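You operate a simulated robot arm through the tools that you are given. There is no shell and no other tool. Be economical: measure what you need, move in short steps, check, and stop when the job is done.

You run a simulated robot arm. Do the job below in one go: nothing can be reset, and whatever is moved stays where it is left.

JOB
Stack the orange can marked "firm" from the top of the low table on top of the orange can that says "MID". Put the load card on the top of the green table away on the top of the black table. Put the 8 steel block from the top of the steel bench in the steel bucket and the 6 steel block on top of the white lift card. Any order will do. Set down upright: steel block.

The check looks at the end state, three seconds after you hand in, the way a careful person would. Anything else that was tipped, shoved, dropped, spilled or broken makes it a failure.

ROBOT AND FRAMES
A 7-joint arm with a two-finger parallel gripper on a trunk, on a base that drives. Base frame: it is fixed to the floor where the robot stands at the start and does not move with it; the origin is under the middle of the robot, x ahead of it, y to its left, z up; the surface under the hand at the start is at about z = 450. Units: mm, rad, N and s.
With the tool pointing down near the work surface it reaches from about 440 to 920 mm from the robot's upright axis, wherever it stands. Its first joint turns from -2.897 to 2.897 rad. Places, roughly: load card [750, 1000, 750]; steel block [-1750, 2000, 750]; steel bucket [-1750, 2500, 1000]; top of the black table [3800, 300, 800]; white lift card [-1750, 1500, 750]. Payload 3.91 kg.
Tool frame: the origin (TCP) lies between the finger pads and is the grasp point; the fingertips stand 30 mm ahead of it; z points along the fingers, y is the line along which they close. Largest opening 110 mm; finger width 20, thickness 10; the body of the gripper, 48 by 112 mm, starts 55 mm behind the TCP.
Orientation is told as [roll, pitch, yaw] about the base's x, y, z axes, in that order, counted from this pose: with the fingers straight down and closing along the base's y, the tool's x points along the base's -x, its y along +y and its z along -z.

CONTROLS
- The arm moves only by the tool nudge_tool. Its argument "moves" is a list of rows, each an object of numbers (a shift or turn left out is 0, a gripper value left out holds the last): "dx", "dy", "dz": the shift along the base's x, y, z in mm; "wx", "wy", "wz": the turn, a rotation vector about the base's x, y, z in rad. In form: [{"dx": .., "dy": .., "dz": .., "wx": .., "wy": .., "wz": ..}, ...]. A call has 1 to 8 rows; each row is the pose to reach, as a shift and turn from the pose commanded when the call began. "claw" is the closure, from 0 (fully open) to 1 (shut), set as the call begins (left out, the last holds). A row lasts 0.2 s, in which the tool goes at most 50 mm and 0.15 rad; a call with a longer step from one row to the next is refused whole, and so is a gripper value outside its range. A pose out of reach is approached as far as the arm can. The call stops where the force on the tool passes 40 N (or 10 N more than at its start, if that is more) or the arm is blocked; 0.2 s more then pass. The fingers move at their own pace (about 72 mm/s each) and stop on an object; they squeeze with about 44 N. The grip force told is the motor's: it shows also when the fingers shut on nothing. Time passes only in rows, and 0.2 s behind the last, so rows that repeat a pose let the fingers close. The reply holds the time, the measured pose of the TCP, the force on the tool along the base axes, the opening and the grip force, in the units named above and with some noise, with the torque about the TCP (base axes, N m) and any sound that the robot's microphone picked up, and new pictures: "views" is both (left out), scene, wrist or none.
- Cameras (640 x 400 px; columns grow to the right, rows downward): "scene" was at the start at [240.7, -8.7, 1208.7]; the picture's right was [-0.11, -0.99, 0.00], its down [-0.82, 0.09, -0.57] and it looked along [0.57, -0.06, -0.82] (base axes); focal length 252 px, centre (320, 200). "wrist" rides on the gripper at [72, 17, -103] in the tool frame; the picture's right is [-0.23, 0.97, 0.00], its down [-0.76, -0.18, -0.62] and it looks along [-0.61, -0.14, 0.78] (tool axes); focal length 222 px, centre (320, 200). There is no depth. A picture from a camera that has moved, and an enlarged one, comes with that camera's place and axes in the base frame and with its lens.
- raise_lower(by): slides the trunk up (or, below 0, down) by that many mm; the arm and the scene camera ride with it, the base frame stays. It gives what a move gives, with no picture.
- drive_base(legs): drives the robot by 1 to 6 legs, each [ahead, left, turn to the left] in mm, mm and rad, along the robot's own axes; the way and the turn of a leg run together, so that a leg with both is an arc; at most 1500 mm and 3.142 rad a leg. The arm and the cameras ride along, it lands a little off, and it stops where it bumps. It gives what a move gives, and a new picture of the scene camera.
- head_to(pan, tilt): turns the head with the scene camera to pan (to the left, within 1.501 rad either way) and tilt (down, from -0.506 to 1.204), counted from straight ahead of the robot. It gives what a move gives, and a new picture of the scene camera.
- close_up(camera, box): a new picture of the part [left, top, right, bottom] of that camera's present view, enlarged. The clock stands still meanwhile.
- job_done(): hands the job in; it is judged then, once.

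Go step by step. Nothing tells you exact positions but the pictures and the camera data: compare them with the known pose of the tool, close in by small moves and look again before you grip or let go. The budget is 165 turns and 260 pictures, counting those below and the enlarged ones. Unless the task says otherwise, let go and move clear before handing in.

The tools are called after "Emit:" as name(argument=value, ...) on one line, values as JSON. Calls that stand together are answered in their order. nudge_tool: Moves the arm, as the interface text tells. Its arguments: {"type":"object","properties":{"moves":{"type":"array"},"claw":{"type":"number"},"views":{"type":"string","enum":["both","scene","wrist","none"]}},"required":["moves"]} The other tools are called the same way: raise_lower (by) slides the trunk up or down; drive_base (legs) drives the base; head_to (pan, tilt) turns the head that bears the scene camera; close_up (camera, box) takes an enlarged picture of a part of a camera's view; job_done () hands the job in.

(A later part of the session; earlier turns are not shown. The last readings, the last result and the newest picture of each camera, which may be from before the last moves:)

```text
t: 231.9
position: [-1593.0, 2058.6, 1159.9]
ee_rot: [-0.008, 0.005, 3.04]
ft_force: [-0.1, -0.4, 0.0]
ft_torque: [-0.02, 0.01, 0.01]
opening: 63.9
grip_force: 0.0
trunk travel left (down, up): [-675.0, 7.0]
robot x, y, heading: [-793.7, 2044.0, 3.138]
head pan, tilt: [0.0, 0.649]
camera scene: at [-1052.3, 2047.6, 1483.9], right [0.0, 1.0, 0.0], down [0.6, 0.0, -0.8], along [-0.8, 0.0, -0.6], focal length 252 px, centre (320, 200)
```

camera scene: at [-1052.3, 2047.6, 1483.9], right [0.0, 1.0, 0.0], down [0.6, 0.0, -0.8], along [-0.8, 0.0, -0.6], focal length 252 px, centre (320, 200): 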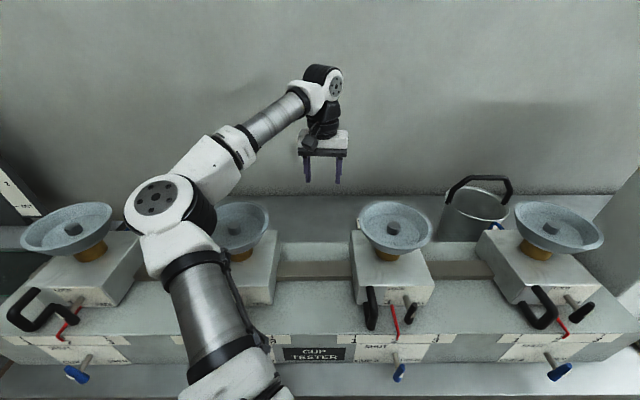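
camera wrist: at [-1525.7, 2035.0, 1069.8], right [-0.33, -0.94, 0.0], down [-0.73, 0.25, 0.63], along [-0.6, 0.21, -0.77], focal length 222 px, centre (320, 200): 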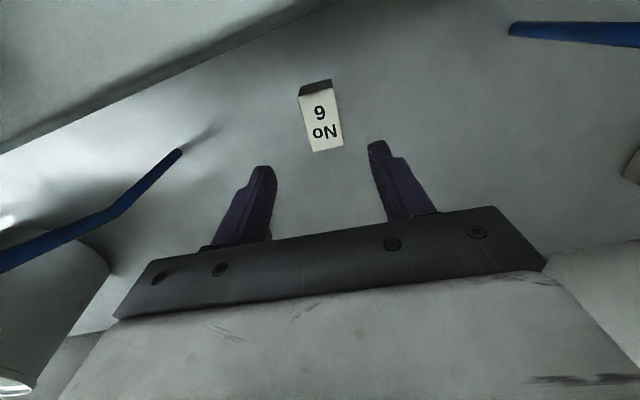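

The elbow swings left over cup 2 when the target is straight ahead. I'll raise the hand and shift the base right to y≈2400, so the arm comes in from the other side through the gap.

Emit:
nudge_tool(moves=[{"dz": 45}, {"dz": 90}, {"dz": 90}], views="none")

Emit:
drive_base(legs=[[0, -180, 0]])

Emit:
nudge_tool(moves=[{"dy": -45}, {"dy": -90}, {"dy": -135}, {"dy": -180}, {"dy": -180}], views="scene")

```text
t: 232.7
position: [-1592.7, 2058.0, 1251.4]
ee_rot: [-0.009, 0.005, 3.038]
ft_force: [-1.5, 0.7, 0.4]
ft_torque: [0.01, -0.02, -0.01]
opening: 63.9
grip_force: 0.1
trunk travel left (down, up): [-675.0, 7.0]
robot x, y, heading: [-793.3, 2048.3, 3.136]
head pan, tilt: [0.0, 0.649]
```

```text
t: 234.8
position: [-1591.8, 2235.7, 1251.5]
ee_rot: [-0.008, 0.006, 3.04]
ft_force: [-0.2, 0.3, -0.7]
ft_torque: [0.01, -0.02, 0.03]
opening: 63.7
grip_force: 0.0
trunk travel left (down, up): [-675.0, 7.0]
robot x, y, heading: [-792.1, 2224.8, 3.142]
head pan, tilt: [0.0, 0.649]
camera scene: at [-1051.5, 2226.1, 1483.9], right [0.0, 1.0, 0.0], down [0.6, 0.0, -0.8], along [-0.8, 0.0, -0.6], focal length 252 px, centre (320, 200)
```

scene: 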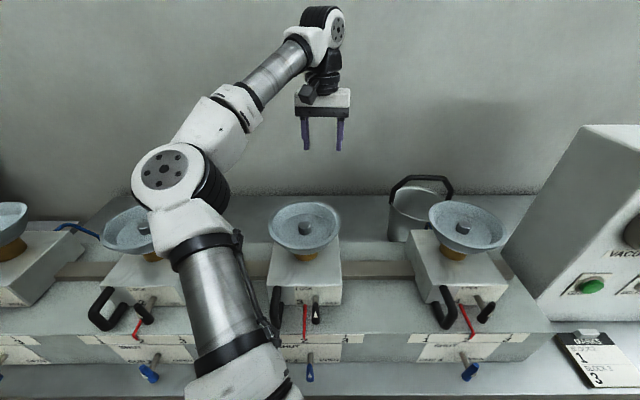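

```text
t: 235.9
position: [-1592.2, 2053.1, 1252.9]
ee_rot: [-0.008, 0.004, 3.039]
ft_force: [0.4, 0.5, 0.8]
ft_torque: [-0.03, -0.03, -0.01]
opening: 64.0
grip_force: 0.0
trunk travel left (down, up): [-675.0, 7.0]
robot x, y, heading: [-793.8, 2226.5, 3.134]
head pan, tilt: [0.0, 0.649]
camera scene: at [-1051.5, 2226.0, 1483.9], right [0.0, 1.0, 0.0], down [0.6, 0.0, -0.8], along [-0.8, 0.0, -0.6], focal length 252 px, centre (320, 200)
```

scene: 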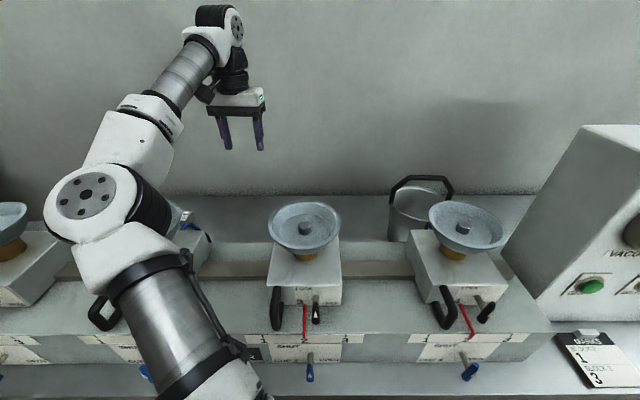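

Now the elbow is at about (-1270, 1977). Another 80 mm to the right centres the forearm in the gap.

Emit:
drive_base(legs=[[0, -80, 0]])

Emit:
nudge_tool(moves=[{"dy": -40}, {"dy": -77}, {"dy": -77, "dz": -45}, {"dy": -77, "dz": -90}, {"dy": -77, "dz": -135}, {"dy": -77, "dz": -180}, {"dy": -77, "dz": -200}, {"dy": -77, "dz": -200}])

```text
t: 237.2
position: [-1592.8, 2133.6, 1253.4]
ee_rot: [-0.009, 0.006, 3.041]
ft_force: [0.1, -0.2, 0.6]
ft_torque: [-0.02, 0.03, 0.01]
opening: 64.0
grip_force: 0.2
trunk travel left (down, up): [-675.0, 7.0]
robot x, y, heading: [-789.8, 2302.9, 3.136]
head pan, tilt: [0.0, 0.649]
camera scene: at [-1051.1, 2305.6, 1483.9], right [0.0, 1.0, 0.0], down [0.6, 0.0, -0.8], along [-0.8, 0.0, -0.6], focal length 252 px, centre (320, 200)
```

scene: 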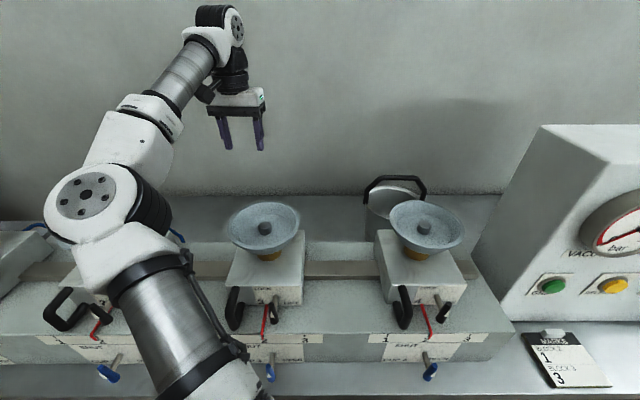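

```text
t: 239.0
position: [-1590.3, 2054.1, 1051.8]
ee_rot: [-0.008, 0.006, 3.047]
ft_force: [-0.5, -0.2, 0.2]
ft_torque: [0.0, -0.03, 0.0]
opening: 63.7
grip_force: 0.0
out of reach, approached as far as the arm can: row 1, 2, 3, 4, 5, 6, 7, 8
trunk travel left (down, up): [-675.0, 7.0]
robot x, y, heading: [-795.5, 2304.0, 3.143]
head pan, tilt: [0.0, 0.649]
camera scene: at [-1051.5, 2305.1, 1483.8], right [0.0, 1.0, 0.0], down [0.6, 0.0, -0.8], along [-0.8, 0.0, -0.6], focal length 252 px, centre (320, 200)
camera wrist: at [-1520.4, 2029.9, 1155.2], right [-0.32, -0.95, -0.01], down [-0.74, 0.24, 0.62], along [-0.59, 0.2, -0.78], focal length 222 px, centre (320, 200)
```

scene: 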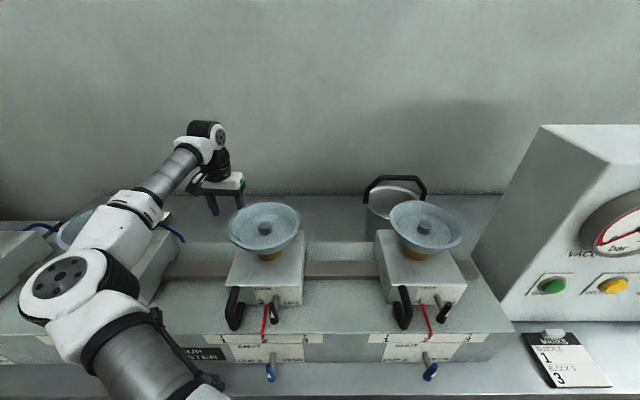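
wrist: 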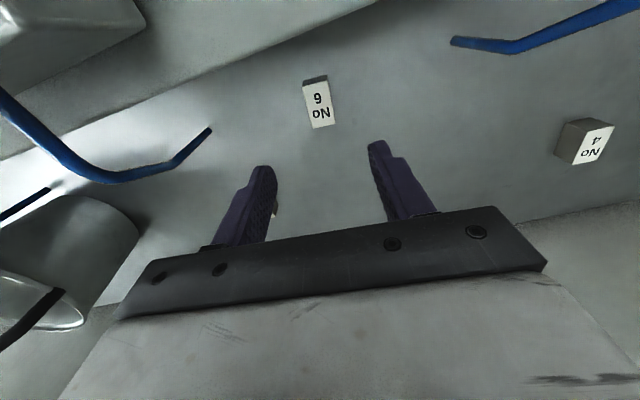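

The forearm is well within the gap. No 6 is nearly centred between the fingers, so I'll descend further with a small correction.

Emit:
nudge_tool(moves=[{"dy": 3, "dx": -2, "dz": -40}, {"dy": 3, "dx": -2, "dz": -80}, {"dy": 3, "dx": -2, "dz": -120}, {"dy": 3, "dx": -2, "dz": -120}])

Emit:
close_up(camera="wrist", box=[220, 60, 440, 220])

```text
t: 240.0
position: [-1589.9, 2057.5, 931.6]
ee_rot: [-0.009, 0.003, 3.04]
ft_force: [0.4, -0.4, -0.6]
ft_torque: [-0.01, 0.02, 0.03]
opening: 64.0
grip_force: 0.1
trunk travel left (down, up): [-675.0, 7.0]
robot x, y, heading: [-793.6, 2303.5, 3.136]
head pan, tilt: [0.0, 0.649]
camera scene: at [-1050.8, 2305.0, 1484.0], right [0.0, 1.0, 0.0], down [0.6, 0.0, -0.8], along [-0.8, 0.0, -0.6], focal length 252 px, centre (320, 200)
camera wrist: at [-1521.6, 2032.8, 1034.9], right [-0.33, -0.95, -0.01], down [-0.74, 0.25, 0.62], along [-0.59, 0.21, -0.78], focal length 222 px, centre (320, 200)
```

scene: 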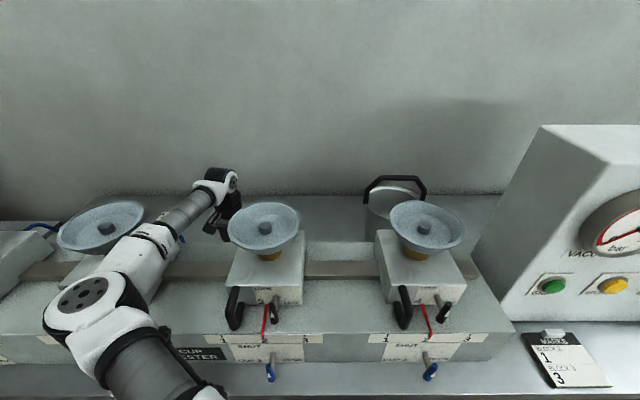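
wrist: 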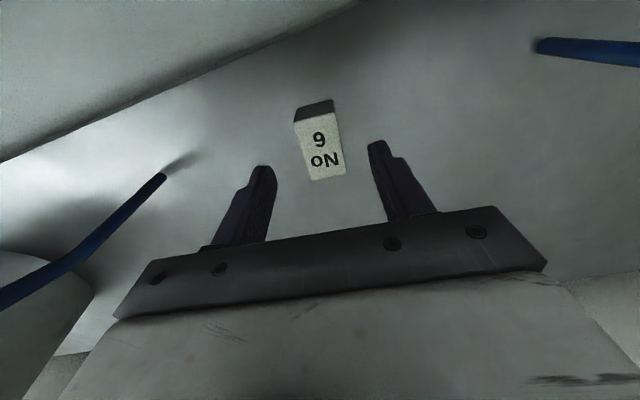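

```text
2.50 times, centred on (330, 140) of wrist
camera zoom: at [-1521.6, 2032.8, 1034.9], right [-0.33, -0.95, -0.01], down [-0.74, 0.25, 0.62], along [-0.59, 0.21, -0.78], focal length 555 px, centre (295, 350)
```

zoom: 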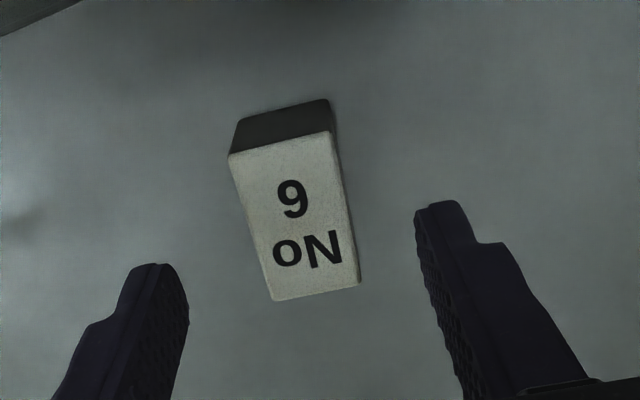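

No 6's top is at z≈888 and the bench at z≈855. I'll lower to z≈891 and close on it.

Emit:
nudge_tool(moves=[{"dx": 2, "dy": -1, "dz": -25}, {"dx": 2, "dy": -1, "dz": -40}, {"dx": 2, "dy": -1, "dz": -40}], views="none")

Emit:
nudge_tool(moves=[{"dz": 0}, {"dz": 0}, {"dz": 0}], claw=1, views="wrist")

```text
t: 240.8
position: [-1590.1, 2058.2, 894.1]
ee_rot: [-0.006, 0.002, 3.039]
ft_force: [-5.9, -1.9, 18.2]
ft_torque: [-0.16, -2.0, -0.26]
opening: 63.8
grip_force: 0.0
trunk travel left (down, up): [-675.0, 7.0]
robot x, y, heading: [-793.8, 2304.0, 3.136]
head pan, tilt: [0.0, 0.649]
```

```text
t: 241.6
position: [-1589.9, 2056.3, 894.0]
ee_rot: [-0.008, 0.001, 3.039]
ft_force: [-14.6, -4.8, 29.0]
ft_torque: [-0.19, -3.62, -0.75]
opening: 29.4
grip_force: 43.5
trunk travel left (down, up): [-675.0, 7.0]
robot x, y, heading: [-793.2, 2304.8, 3.135]
head pan, tilt: [0.0, 0.649]
camera wrist: at [-1519.7, 2031.1, 998.2], right [-0.33, -0.95, -0.01], down [-0.74, 0.25, 0.62], along [-0.59, 0.21, -0.78], focal length 222 px, centre (320, 200)
```

wrist: 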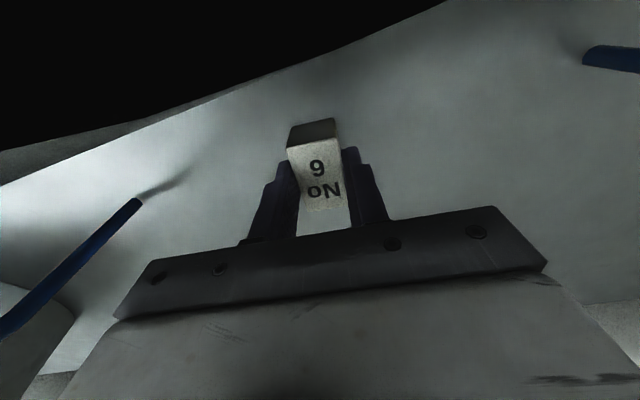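

Gripped at 29 mm, but the wrist camera is pressing on the tester's top edge, so I'll lift immediately.

Emit:
nudge_tool(moves=[{"dz": 6}, {"dz": 20, "dx": -3}, {"dz": 45, "dx": -5}, {"dz": 85, "dx": -5}, {"dz": 130, "dx": -5}, {"dz": 175, "dx": -5}, {"dz": 220, "dx": -5}, {"dz": 265, "dx": -5}])

Emit:
nudge_tool(moves=[{"dz": 45}, {"dz": 80}, {"dz": 80}], views="none")

```text
t: 243.4
position: [-1561.7, 2042.9, 1129.2]
ee_rot: [-0.006, 0.002, 3.055]
ft_force: [-0.1, -0.7, -0.3]
ft_torque: [0.0, 0.05, 0.01]
opening: 29.2
grip_force: 43.9
out of reach, approached as far as the arm can: row 5, 6, 7, 8
trunk travel left (down, up): [-675.0, 7.0]
robot x, y, heading: [-797.1, 2302.4, 3.141]
head pan, tilt: [0.0, 0.649]
camera scene: at [-1052.2, 2305.8, 1483.7], right [0.0, 1.0, 0.0], down [0.61, 0.0, -0.8], along [-0.8, 0.0, -0.61], focal length 252 px, centre (320, 200)
camera wrist: at [-1492.1, 2018.6, 1233.0], right [-0.31, -0.95, -0.01], down [-0.75, 0.24, 0.62], along [-0.59, 0.2, -0.78], focal length 222 px, centre (320, 200)
```

scene: 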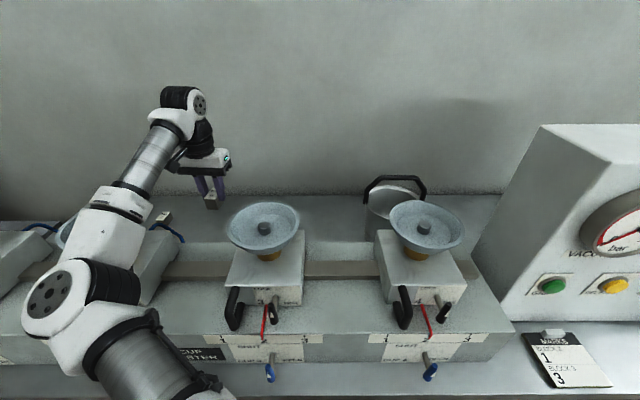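
wrist: 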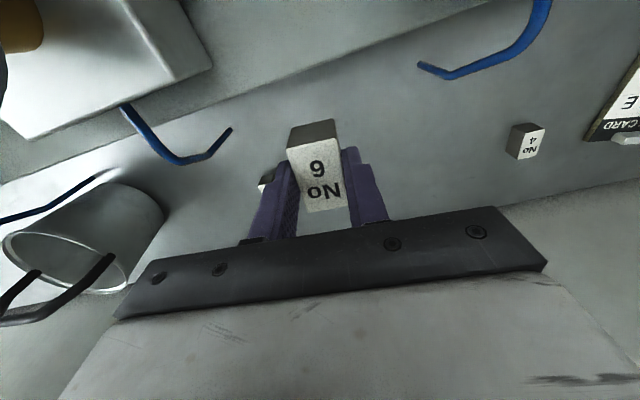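

```text
t: 244.2
position: [-1553.8, 2057.6, 1206.8]
ee_rot: [-0.007, 0.003, 3.042]
ft_force: [-0.3, 0.2, -2.3]
ft_torque: [-0.02, -0.01, -0.01]
opening: 29.0
grip_force: 43.3
out of reach, approached as far as the arm can: row 1, 2, 3
trunk travel left (down, up): [-675.0, 7.0]
robot x, y, heading: [-795.5, 2304.9, 3.137]
head pan, tilt: [0.0, 0.649]
```

Block 6 is held and nothing shifted. I'll raise and centre the arm, then drive left for the lift card.

Emit:
nudge_tool(moves=[{"dy": 30, "dz": 20}, {"dy": 60, "dz": 40}, {"dy": 100, "dz": 60}, {"dy": 145, "dz": 60}, {"dy": 190, "dz": 60}, {"dy": 230, "dz": 60}, {"dy": 270, "dz": 60}, {"dy": 270, "dz": 60}], views="none")

Emit:
nudge_tool(moves=[{"dx": 0}], views="wrist")

```text
t: 246.0
position: [-1553.7, 2325.5, 1265.5]
ee_rot: [-0.008, 0.004, 3.041]
ft_force: [-0.1, -0.4, -2.2]
ft_torque: [0.02, 0.01, 0.01]
opening: 29.5
grip_force: 43.7
trunk travel left (down, up): [-675.0, 7.0]
robot x, y, heading: [-795.5, 2309.5, 3.134]
head pan, tilt: [0.0, 0.649]
```

```text
t: 246.4
position: [-1553.5, 2325.9, 1265.3]
ee_rot: [-0.01, 0.005, 3.039]
ft_force: [-0.1, 0.4, -2.0]
ft_torque: [-0.01, -0.01, -0.05]
opening: 29.0
grip_force: 43.5
trunk travel left (down, up): [-675.0, 7.0]
robot x, y, heading: [-793.0, 2304.5, 3.141]
head pan, tilt: [0.0, 0.649]
camera wrist: at [-1484.2, 2300.8, 1368.8], right [-0.32, -0.95, -0.01], down [-0.74, 0.25, 0.62], along [-0.59, 0.21, -0.78], focal length 222 px, centre (320, 200)
```

wrist: 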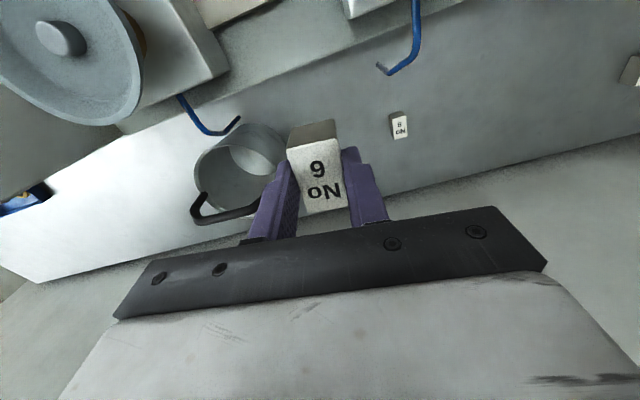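

I'll drive left to y≈1370, staying above the cups, and then view the lift card.

Emit:
drive_base(legs=[[0, 800, 0]])

Emit:
nudge_tool(moves=[{"dx": -25}, {"dx": -50}, {"dx": -50}])

```text
t: 253.1
position: [-1557.8, 1526.0, 1264.9]
ee_rot: [-0.008, 0.006, 3.039]
ft_force: [0.0, -0.1, -1.2]
ft_torque: [-0.01, 0.0, -0.01]
opening: 29.3
grip_force: 43.8
trunk travel left (down, up): [-675.0, 7.0]
robot x, y, heading: [-799.7, 1499.6, 3.139]
head pan, tilt: [0.0, 0.649]
camera scene: at [-1055.6, 1503.2, 1483.9], right [0.01, 1.0, 0.0], down [0.6, 0.0, -0.8], along [-0.8, 0.0, -0.6], focal length 252 px, centre (320, 200)
```

scene: 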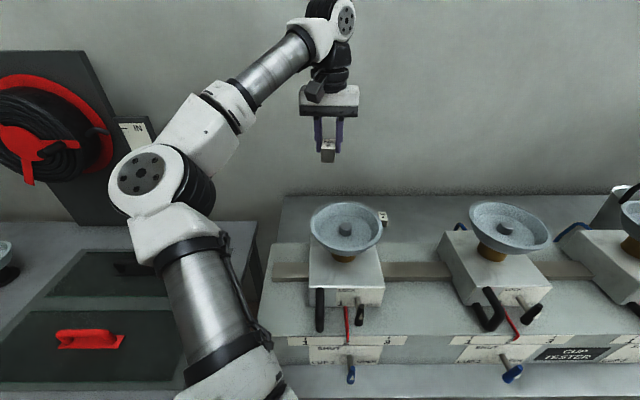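

```text
t: 253.9
position: [-1608.9, 1525.3, 1266.4]
ee_rot: [-0.007, 0.004, 3.039]
ft_force: [-1.0, -0.7, -2.4]
ft_torque: [0.01, 0.0, 0.01]
opening: 29.2
grip_force: 44.3
trunk travel left (down, up): [-675.0, 7.0]
robot x, y, heading: [-802.0, 1501.7, 3.134]
head pan, tilt: [0.0, 0.649]
camera scene: at [-1055.4, 1503.1, 1483.9], right [0.01, 1.0, 0.0], down [0.6, 0.0, -0.8], along [-0.8, 0.0, -0.6], focal length 252 px, centre (320, 200)
camera wrist: at [-1538.8, 1499.0, 1369.2], right [-0.33, -0.95, -0.01], down [-0.74, 0.25, 0.62], along [-0.58, 0.21, -0.78], focal length 222 px, centre (320, 200)
```

scene: 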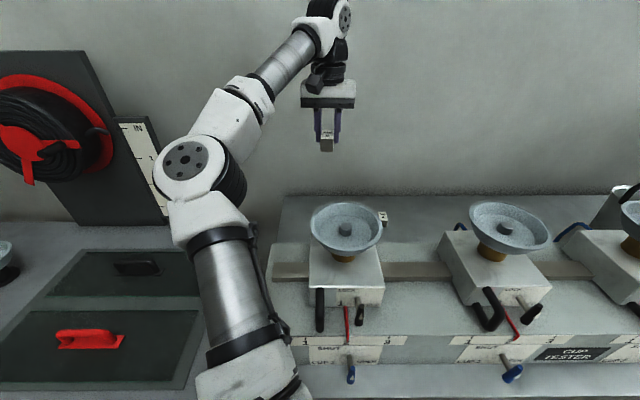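
wrist: 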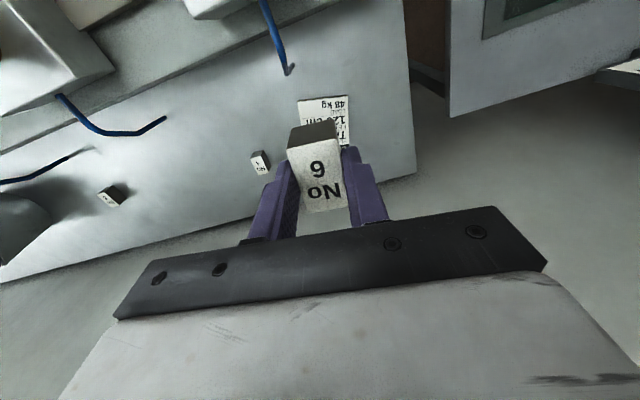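

Emit:
close_up(camera="wrist", box=[240, 50, 430, 180])

```text
3.08 times, centred on (335, 115) of wrist
camera zoom: at [-1538.8, 1499.0, 1369.2], right [-0.33, -0.95, -0.01], down [-0.74, 0.25, 0.62], along [-0.58, 0.21, -0.78], focal length 684 px, centre (274, 462)
```

zoom: 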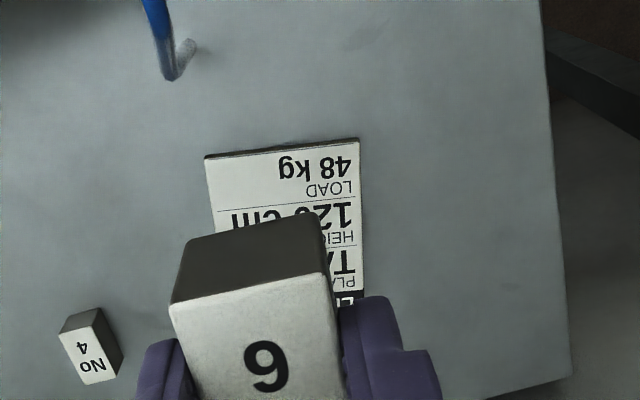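

The lift card's near edge runs from (-1644, 1591) to (-1666, 1487) with yaw ≈ -0.22. I'll aim the block at about (-1700, 1532), on the white part at the side the forearm can reach past cup 1. First I'll shift the base.

Emit:
drive_base(legs=[[0, 130, 0], [30, 0, 0]])

Emit:
nudge_tool(moves=[{"dy": 40, "dx": -15, "wz": -0.06}, {"dy": 80, "dx": -30, "wz": -0.12}, {"dy": 120, "dx": -45}, {"dy": 137, "dx": -63}, {"dy": 137, "dx": -63}])

```text
t: 256.0
position: [-1639.0, 1396.3, 1264.7]
ee_rot: [-0.008, 0.006, 3.037]
ft_force: [0.2, -0.3, -1.8]
ft_torque: [-0.01, -0.06, 0.01]
opening: 29.3
grip_force: 44.1
trunk travel left (down, up): [-675.0, 7.0]
robot x, y, heading: [-826.9, 1371.5, 3.134]
head pan, tilt: [0.0, 0.649]
camera scene: at [-1087.8, 1373.2, 1483.5], right [0.01, 1.0, 0.0], down [0.61, 0.0, -0.8], along [-0.8, 0.01, -0.61], focal length 252 px, centre (320, 200)
```

scene: 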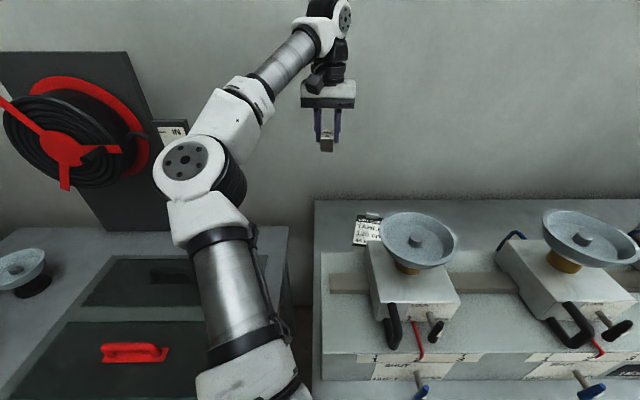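

```text
t: 257.2
position: [-1701.9, 1531.4, 1265.1]
ee_rot: [-0.008, 0.004, 3.039]
ft_force: [1.0, -1.2, -1.8]
ft_torque: [0.01, -0.03, -0.02]
opening: 29.5
grip_force: 44.3
trunk travel left (down, up): [-675.0, 7.0]
robot x, y, heading: [-827.1, 1372.6, 3.134]
head pan, tilt: [0.0, 0.649]
camera scene: at [-1086.2, 1372.3, 1483.9], right [0.01, 1.0, 0.0], down [0.6, 0.0, -0.8], along [-0.8, 0.01, -0.6], focal length 252 px, centre (320, 200)
camera wrist: at [-1631.9, 1505.2, 1369.1], right [-0.33, -0.95, -0.01], down [-0.74, 0.25, 0.62], along [-0.59, 0.21, -0.78], focal length 222 px, centre (320, 200)
```

scene: 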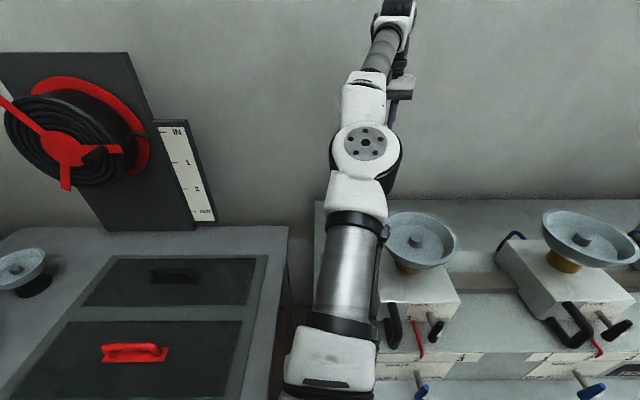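
wrist: 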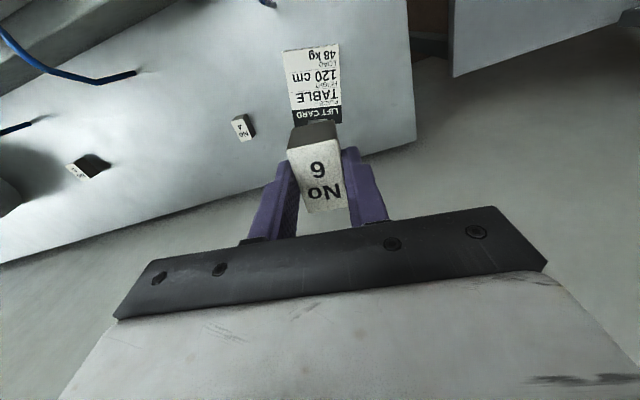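

With the target to its right the elbow swings right, towards cup 1. I'll shift the base to y≈1500 so the elbow stays left of cup 1.

Emit:
drive_base(legs=[[0, -128, 0]])

Emit:
nudge_tool(moves=[{"dy": -45}, {"dy": -90}, {"dy": -127}, {"dy": -127, "dz": -45}, {"dy": -127, "dz": -90}, {"dy": -127, "dz": -135}, {"dy": -127, "dz": -135}])

```text
t: 258.8
position: [-1699.9, 1659.4, 1264.3]
ee_rot: [-0.008, 0.005, 3.038]
ft_force: [0.4, -0.3, -1.6]
ft_torque: [0.02, -0.01, 0.0]
opening: 29.5
grip_force: 44.1
trunk travel left (down, up): [-675.0, 7.0]
robot x, y, heading: [-827.6, 1501.4, 3.136]
head pan, tilt: [0.0, 0.649]
camera scene: at [-1085.4, 1501.6, 1483.8], right [0.01, 1.0, 0.0], down [0.6, 0.0, -0.8], along [-0.8, 0.0, -0.6], focal length 252 px, centre (320, 200)
```

scene: 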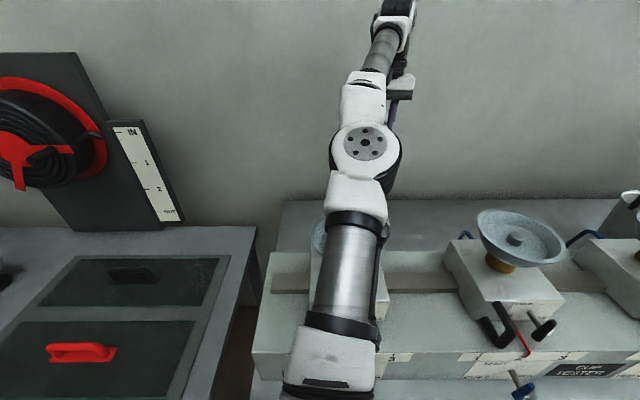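

```text
t: 260.4
position: [-1699.7, 1533.1, 1130.6]
ee_rot: [-0.011, 0.005, 3.039]
ft_force: [-0.4, 0.2, -2.1]
ft_torque: [0.02, -0.03, 0.0]
opening: 29.4
grip_force: 43.7
trunk travel left (down, up): [-675.0, 7.0]
robot x, y, heading: [-827.1, 1502.0, 3.136]
head pan, tilt: [0.0, 0.649]
camera scene: at [-1084.9, 1501.1, 1484.0], right [0.01, 1.0, 0.0], down [0.6, 0.0, -0.8], along [-0.8, 0.01, -0.6], focal length 252 px, centre (320, 200)
camera wrist: at [-1630.7, 1506.8, 1234.8], right [-0.33, -0.95, -0.01], down [-0.74, 0.25, 0.62], along [-0.59, 0.21, -0.78], focal length 222 px, centre (320, 200)
```

scene: 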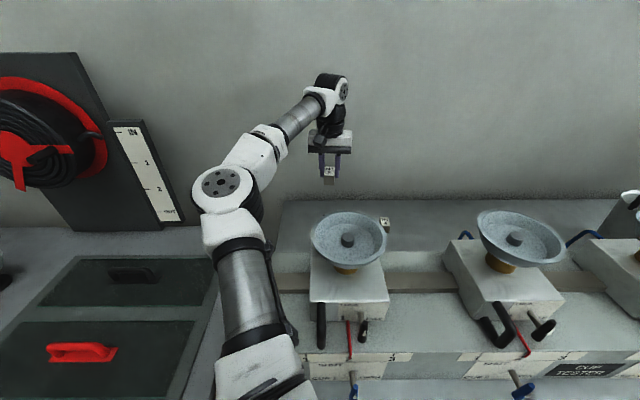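
wrist: 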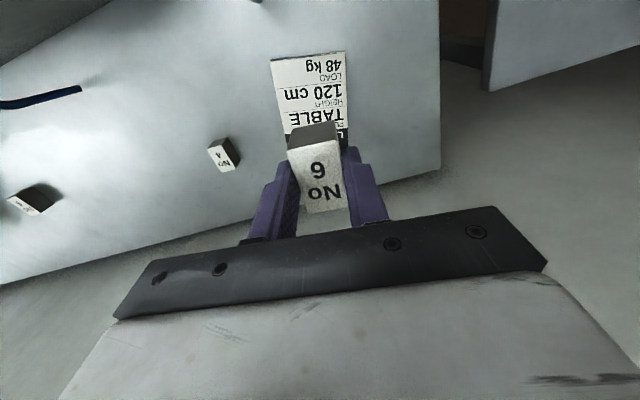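

The elbow is left of cup 1 now. I'll continue down in stages while watching the forearm and pose tracking.

Emit:
nudge_tool(moves=[{"dz": -40}, {"dz": -80}, {"dz": -120}, {"dz": -120}], views="scene")

Emit:
close_up(camera="scene", box=[170, 110, 430, 280])

```text
t: 261.4
position: [-1699.0, 1532.3, 1011.2]
ee_rot: [-0.008, 0.002, 3.038]
ft_force: [-0.9, -0.7, -1.8]
ft_torque: [-0.01, 0.0, -0.02]
opening: 29.5
grip_force: 43.5
trunk travel left (down, up): [-675.0, 7.0]
robot x, y, heading: [-825.1, 1494.2, 3.135]
head pan, tilt: [0.0, 0.649]
camera scene: at [-1085.0, 1501.0, 1484.0], right [0.01, 1.0, 0.0], down [0.6, 0.0, -0.8], along [-0.8, 0.01, -0.6], focal length 252 px, centre (320, 200)
```

scene: 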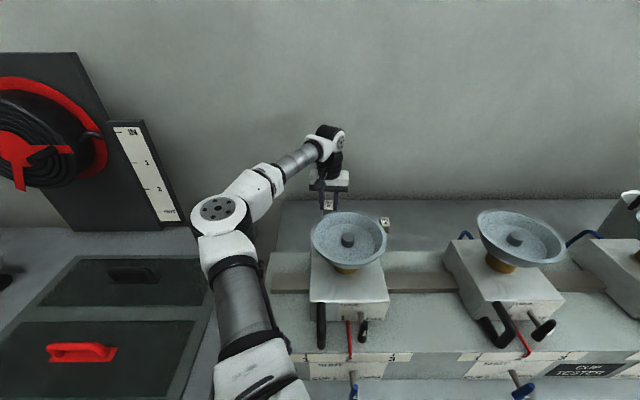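

```text
2.35 times, centred on (300, 195) of scene
camera zoom: at [-1085.0, 1501.0, 1484.0], right [0.01, 1.0, 0.0], down [0.6, 0.0, -0.8], along [-0.8, 0.01, -0.6], focal length 593 px, centre (367, 212)
```

zoom: 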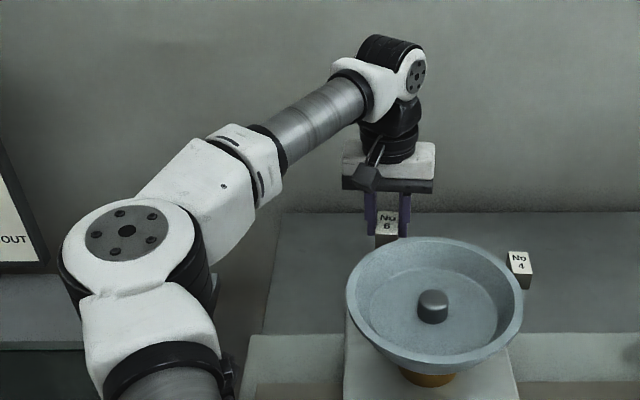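

Emit:
nudge_tool(moves=[{"dz": -40}, {"dz": -70}, {"dz": -70}])

Emit:
close_up(camera="wrist", box=[220, 20, 460, 220])

```text
t: 262.2
position: [-1698.7, 1533.0, 940.0]
ee_rot: [-0.008, 0.004, 3.041]
ft_force: [-0.3, 0.0, -3.0]
ft_torque: [0.0, 0.0, 0.02]
opening: 29.1
grip_force: 44.0
trunk travel left (down, up): [-675.0, 7.0]
robot x, y, heading: [-828.2, 1497.4, 3.133]
head pan, tilt: [0.0, 0.649]
camera scene: at [-1085.3, 1501.0, 1483.9], right [0.01, 1.0, 0.0], down [0.6, 0.0, -0.8], along [-0.8, 0.01, -0.6], focal length 252 px, centre (320, 200)
camera wrist: at [-1630.1, 1507.1, 1043.1], right [-0.33, -0.95, -0.01], down [-0.74, 0.25, 0.62], along [-0.59, 0.21, -0.78], focal length 222 px, centre (320, 200)
```

scene: 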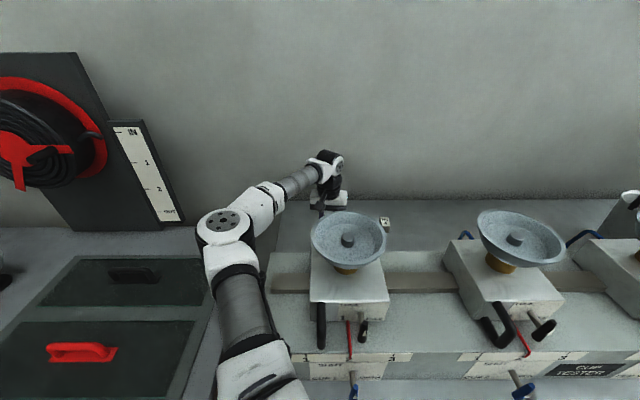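
wrist: 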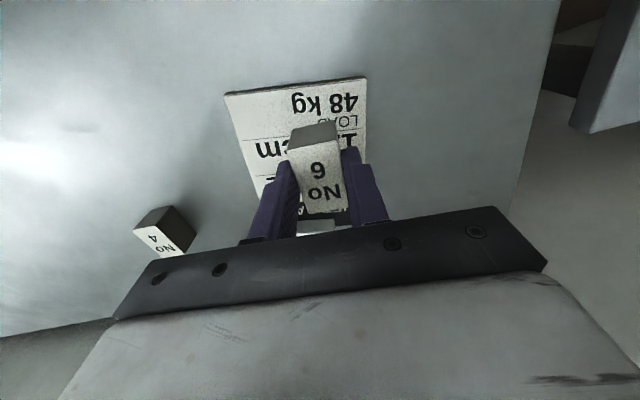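

```text
2.00 times, centred on (340, 120) of wrist
camera zoom: at [-1630.1, 1507.1, 1043.1], right [-0.33, -0.95, -0.01], down [-0.74, 0.25, 0.62], along [-0.59, 0.21, -0.78], focal length 444 px, centre (280, 360)
```

zoom: 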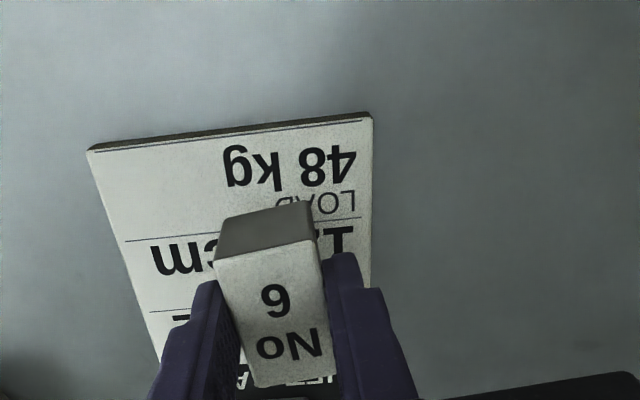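

The block is over the white part, with its near end about 12 mm inside the edge. I'll shift 6 mm further and lower to contact.

Emit:
nudge_tool(moves=[{"dx": -6, "dz": -12}, {"dx": -6, "dz": -25}, {"dx": -6, "dz": -25}], views="none")

Emit:
nudge_tool(moves=[{"dz": -2}, {"dz": -3}, {"dz": -3}], views="none")

Emit:
nudge_tool(moves=[{"dz": -2}, {"dz": -3}, {"dz": -3}], views="none")

```text
t: 263.0
position: [-1706.4, 1533.8, 914.4]
ee_rot: [-0.011, 0.003, 3.039]
ft_force: [-0.4, -0.5, -2.7]
ft_torque: [-0.03, 0.01, 0.01]
opening: 29.1
grip_force: 43.7
trunk travel left (down, up): [-675.0, 7.0]
robot x, y, heading: [-826.9, 1500.7, 3.135]
head pan, tilt: [0.0, 0.649]
```

```text
t: 263.8
position: [-1705.8, 1532.3, 912.8]
ee_rot: [-0.008, 0.006, 3.038]
ft_force: [0.7, -0.2, -2.0]
ft_torque: [-0.03, -0.03, 0.01]
opening: 29.1
grip_force: 44.5
trunk travel left (down, up): [-675.0, 7.0]
robot x, y, heading: [-826.2, 1499.0, 3.14]
head pan, tilt: [0.0, 0.649]
```

```text
t: 264.6
position: [-1705.5, 1533.0, 909.1]
ee_rot: [-0.01, 0.004, 3.039]
ft_force: [0.5, 0.1, -1.1]
ft_torque: [0.0, -0.02, -0.01]
opening: 29.3
grip_force: 44.0
trunk travel left (down, up): [-675.0, 7.0]
robot x, y, heading: [-828.9, 1497.9, 3.128]
head pan, tilt: [0.0, 0.649]
```

Emit:
nudge_tool(moves=[{"dz": -2}, {"dz": -2}], views="none")

Emit:
nudge_tool(moves=[{"dz": -2}, {"dz": -2}], views="none")

Emit:
nudge_tool(moves=[{"dz": -2}, {"dz": -2}], views="none")

```text
t: 265.2
position: [-1705.6, 1532.6, 906.7]
ee_rot: [-0.009, 0.003, 3.038]
ft_force: [-0.5, 0.2, -2.3]
ft_torque: [-0.01, 0.01, -0.01]
opening: 29.2
grip_force: 44.5
trunk travel left (down, up): [-675.0, 7.0]
robot x, y, heading: [-831.1, 1497.5, 3.135]
head pan, tilt: [0.0, 0.649]
```

```text
t: 265.8
position: [-1706.3, 1532.7, 907.3]
ee_rot: [-0.008, 0.001, 3.039]
ft_force: [-0.7, 0.3, 7.1]
ft_torque: [-0.1, 0.1, 0.0]
opening: 29.2
grip_force: 44.3
trunk travel left (down, up): [-675.0, 7.0]
robot x, y, heading: [-829.4, 1498.5, 3.133]
head pan, tilt: [0.0, 0.649]
```

```text
t: 266.4
position: [-1707.1, 1533.2, 906.2]
ee_rot: [-0.008, -0.001, 3.039]
ft_force: [-1.7, 0.5, 18.1]
ft_torque: [-0.21, 0.11, 0.0]
opening: 29.4
grip_force: 44.1
trunk travel left (down, up): [-675.0, 7.0]
robot x, y, heading: [-828.3, 1502.4, 3.131]
head pan, tilt: [0.0, 0.649]
```

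Contact is made, with little torque. I'll ease up slightly, open partway, rise and check.

Emit:
nudge_tool(moves=[{"dz": 2}, {"dz": 2}], views="none")

Emit:
nudge_tool(moves=[{"dz": 2}, {"dz": 2}, {"dz": 2}], claw=0.5, views="none")

Emit:
nudge_tool(moves=[{"dz": 30}, {"dz": 70}, {"dz": 110}, {"dz": 150}, {"dz": 190}, {"dz": 230}, {"dz": 230}])

Emit:
close_up(camera="wrist", box=[240, 30, 440, 180])

```text
t: 267.0
position: [-1706.0, 1532.7, 906.3]
ee_rot: [-0.008, 0.004, 3.038]
ft_force: [-2.9, 1.2, 13.5]
ft_torque: [-0.12, 0.33, 0.0]
opening: 29.3
grip_force: 43.7
trunk travel left (down, up): [-675.0, 7.0]
robot x, y, heading: [-827.7, 1497.2, 3.133]
head pan, tilt: [0.0, 0.649]
```

```text
t: 267.8
position: [-1705.0, 1531.2, 908.3]
ee_rot: [-0.009, 0.005, 3.038]
ft_force: [0.4, -0.1, -0.5]
ft_torque: [0.01, -0.02, 0.0]
opening: 55.0
grip_force: 0.2
trunk travel left (down, up): [-675.0, 7.0]
robot x, y, heading: [-826.6, 1499.4, 3.138]
head pan, tilt: [0.0, 0.649]
```

```text
t: 269.4
position: [-1705.2, 1532.6, 1139.0]
ee_rot: [-0.008, 0.005, 3.039]
ft_force: [0.1, -0.2, 0.6]
ft_torque: [0.01, 0.0, -0.03]
opening: 55.2
grip_force: 0.1
trunk travel left (down, up): [-675.0, 7.0]
robot x, y, heading: [-828.3, 1499.6, 3.135]
head pan, tilt: [0.0, 0.649]
camera scene: at [-1085.6, 1500.9, 1483.8], right [0.01, 1.0, 0.0], down [0.6, 0.0, -0.8], along [-0.8, 0.01, -0.6], focal length 252 px, centre (320, 200)
camera wrist: at [-1636.6, 1506.6, 1242.0], right [-0.33, -0.95, -0.01], down [-0.74, 0.25, 0.62], along [-0.58, 0.21, -0.78], focal length 222 px, centre (320, 200)
```

scene: 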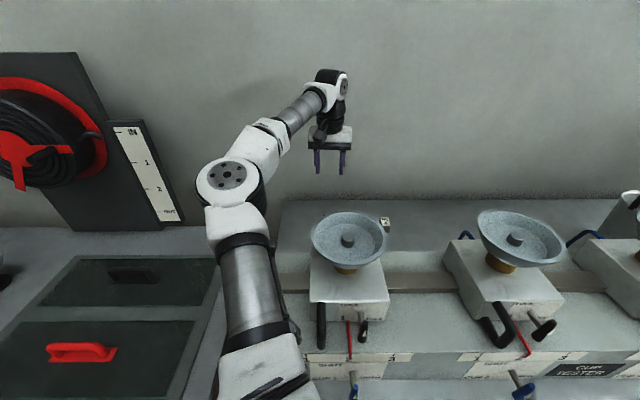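
wrist: 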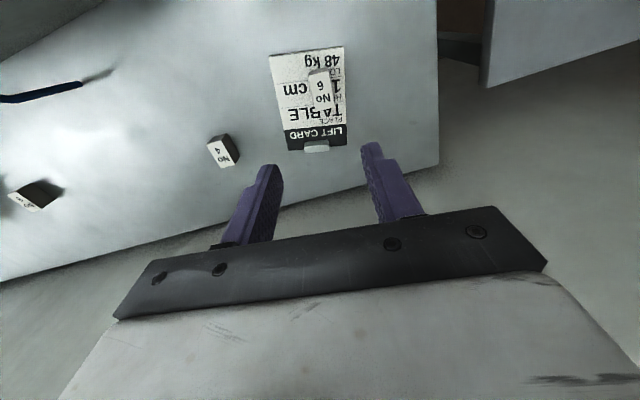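

```text
2.67 times, centred on (340, 105) of wrist
camera zoom: at [-1636.6, 1506.6, 1242.0], right [-0.33, -0.95, -0.01], down [-0.74, 0.25, 0.62], along [-0.58, 0.21, -0.78], focal length 592 px, centre (267, 453)
```

zoom: 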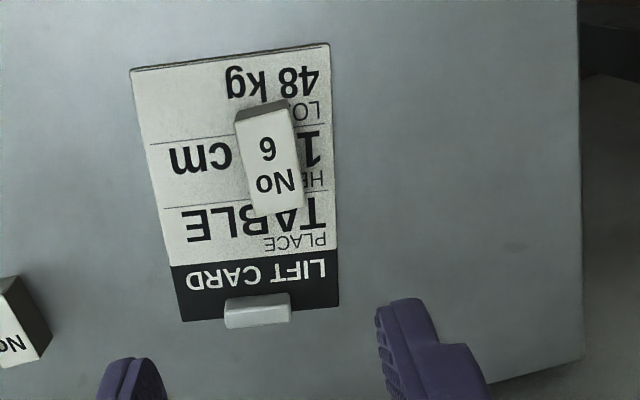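

Block 6 sits upright on the white lift card. Next is No 8, near (-1708, 2194) with yaw ≈ 0. I'll raise the hand and drive right.

Emit:
nudge_tool(moves=[{"dz": 45}, {"dz": 90}, {"dz": 125, "wz": 0.1}, {"dz": 125, "wz": 0.1}], views="none")

Emit:
drive_base(legs=[[0, -695, 0]])

Emit:
nudge_tool(moves=[{"dy": -20, "dz": -20}, {"dy": -35, "dz": -60}, {"dy": -35, "dz": -60}])

```text
t: 270.4
position: [-1705.5, 1530.9, 1262.3]
ee_rot: [-0.009, 0.005, 3.139]
ft_force: [-0.2, 0.3, -0.2]
ft_torque: [0.01, 0.01, 0.0]
opening: 55.3
grip_force: 0.0
trunk travel left (down, up): [-675.0, 7.0]
robot x, y, heading: [-831.8, 1497.5, 3.136]
head pan, tilt: [0.0, 0.649]
```

```text
t: 276.3
position: [-1702.8, 2231.0, 1262.3]
ee_rot: [-0.008, 0.004, 3.137]
ft_force: [-1.3, 0.5, 0.3]
ft_torque: [0.0, -0.01, -0.03]
opening: 54.8
grip_force: 0.1
trunk travel left (down, up): [-675.0, 7.0]
robot x, y, heading: [-827.4, 2194.6, 3.138]
head pan, tilt: [0.0, 0.649]
camera scene: at [-1081.0, 2199.6, 1483.9], right [0.01, 1.0, 0.0], down [0.6, 0.0, -0.8], along [-0.8, 0.0, -0.6], focal length 252 px, centre (320, 200)
```

scene: 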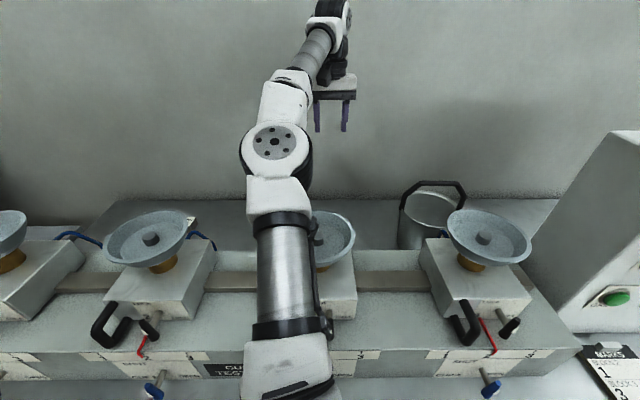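

```text
t: 277.1
position: [-1702.8, 2197.4, 1202.9]
ee_rot: [-0.009, 0.003, 3.137]
ft_force: [-0.1, 0.6, 0.0]
ft_torque: [0.0, 0.0, 0.03]
opening: 54.9
grip_force: 0.0
trunk travel left (down, up): [-675.0, 7.0]
robot x, y, heading: [-820.2, 2199.0, 3.137]
head pan, tilt: [0.0, 0.649]
camera scene: at [-1080.6, 2199.7, 1484.0], right [0.01, 1.0, 0.0], down [0.6, 0.0, -0.8], along [-0.8, 0.0, -0.6], focal length 252 px, centre (320, 200)
camera wrist: at [-1630.7, 2177.8, 1306.6], right [-0.23, -0.97, -0.01], down [-0.76, 0.17, 0.62], along [-0.6, 0.15, -0.78], focal length 222 px, centre (320, 200)
```

scene: 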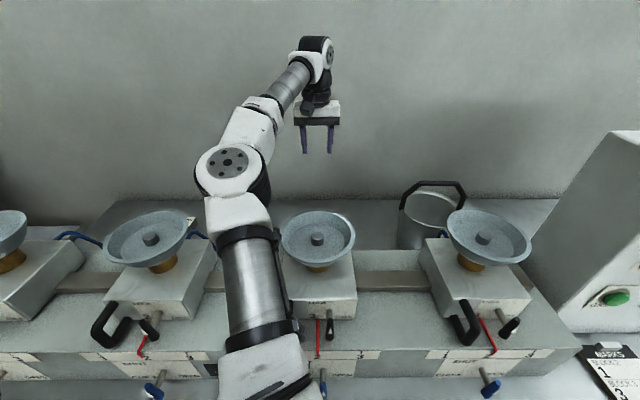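
wrist: 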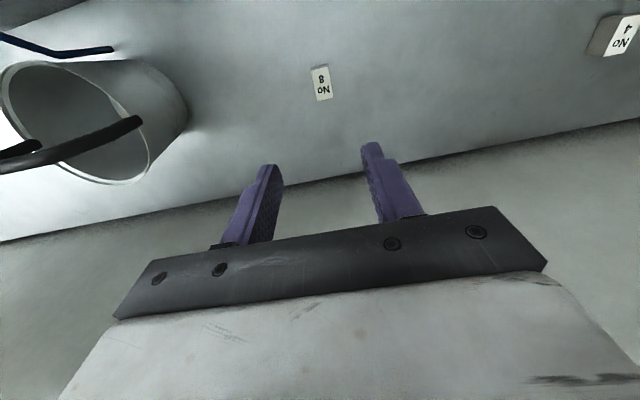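

I'll shift the base another 45 mm to the right for more forearm clearance from cup 3, then descend partway.

Emit:
drive_base(legs=[[0, -45, 0]])

Emit:
nudge_tool(moves=[{"dy": -42, "dx": -4}, {"dy": -42, "dx": -4, "dz": -45}, {"dy": -42, "dx": -4, "dz": -90}, {"dy": -42, "dx": -4, "dz": -135}, {"dy": -42, "dx": -4, "dz": -180}, {"dy": -42, "dx": -4, "dz": -180}])

Emit:
close_up(camera="scene", box=[120, 110, 400, 290])

Emit:
close_up(camera="wrist", box=[220, 40, 440, 220])

```text
t: 278.1
position: [-1702.1, 2239.6, 1203.9]
ee_rot: [-0.009, 0.004, 3.137]
ft_force: [-0.5, 0.8, -0.4]
ft_torque: [-0.02, 0.02, 0.01]
opening: 55.0
grip_force: 0.1
trunk travel left (down, up): [-675.0, 7.0]
robot x, y, heading: [-820.4, 2241.4, 3.132]
head pan, tilt: [0.0, 0.649]
camera scene: at [-1080.7, 2244.4, 1483.9], right [0.01, 1.0, 0.0], down [0.6, 0.0, -0.8], along [-0.8, 0.0, -0.6], focal length 252 px, centre (320, 200)
```

scene: 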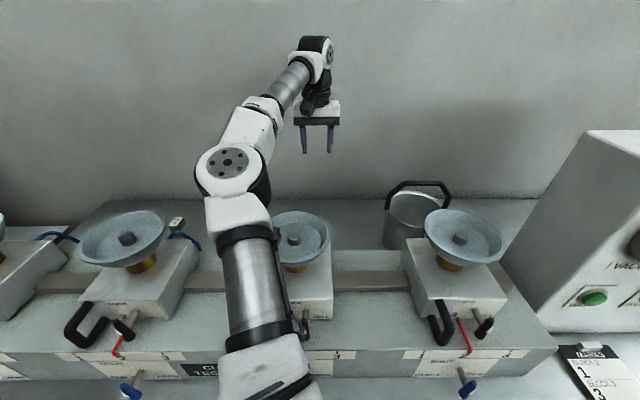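

```text
t: 279.5
position: [-1706.0, 2197.1, 1022.1]
ee_rot: [-0.009, 0.005, 3.138]
ft_force: [-0.1, -0.5, -0.6]
ft_torque: [0.0, 0.0, 0.01]
opening: 55.0
grip_force: 0.1
trunk travel left (down, up): [-675.0, 7.0]
robot x, y, heading: [-825.0, 2242.9, 3.143]
head pan, tilt: [0.0, 0.649]
camera scene: at [-1080.4, 2243.9, 1484.0], right [0.01, 1.0, 0.0], down [0.6, 0.0, -0.8], along [-0.8, 0.0, -0.6], focal length 252 px, centre (320, 200)
camera wrist: at [-1635.2, 2179.3, 1126.2], right [-0.23, -0.97, -0.01], down [-0.76, 0.17, 0.62], along [-0.6, 0.15, -0.78], focal length 222 px, centre (320, 200)
```

scene: 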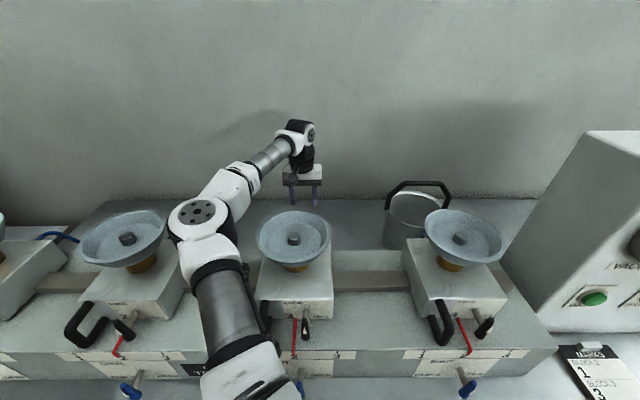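
wrist: 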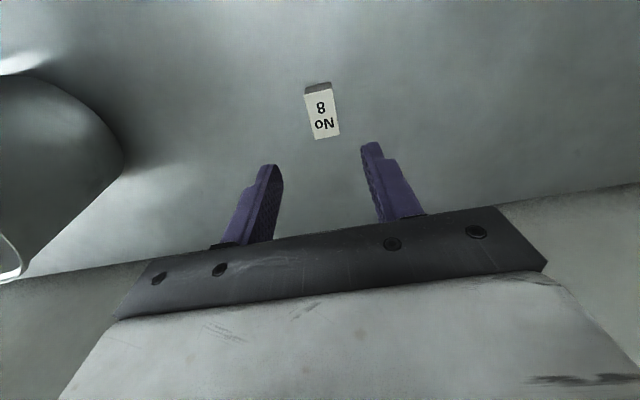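

```text
2.22 times, centred on (260, 200) of scene
camera zoom: at [-1080.4, 2243.9, 1484.0], right [0.01, 1.0, 0.0], down [0.6, 0.0, -0.8], along [-0.8, 0.0, -0.6], focal length 560 px, centre (453, 200)
```

zoom: 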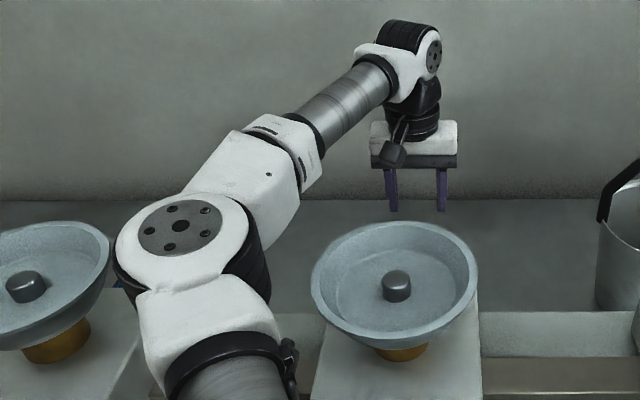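

```text
2.22 times, centred on (330, 130) of wrist
camera zoom: at [-1635.2, 2179.3, 1126.2], right [-0.23, -0.97, -0.01], down [-0.76, 0.17, 0.62], along [-0.6, 0.15, -0.78], focal length 494 px, centre (298, 356)
```

zoom: 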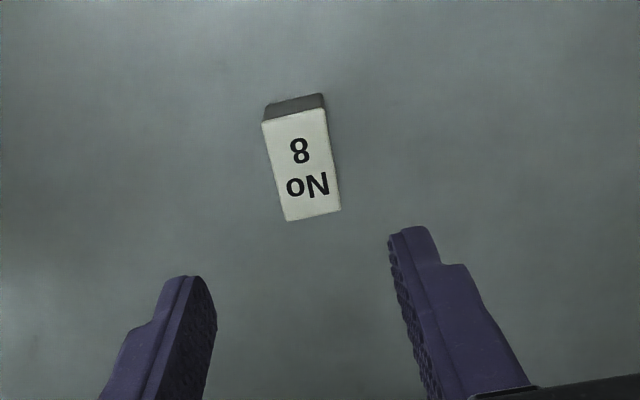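

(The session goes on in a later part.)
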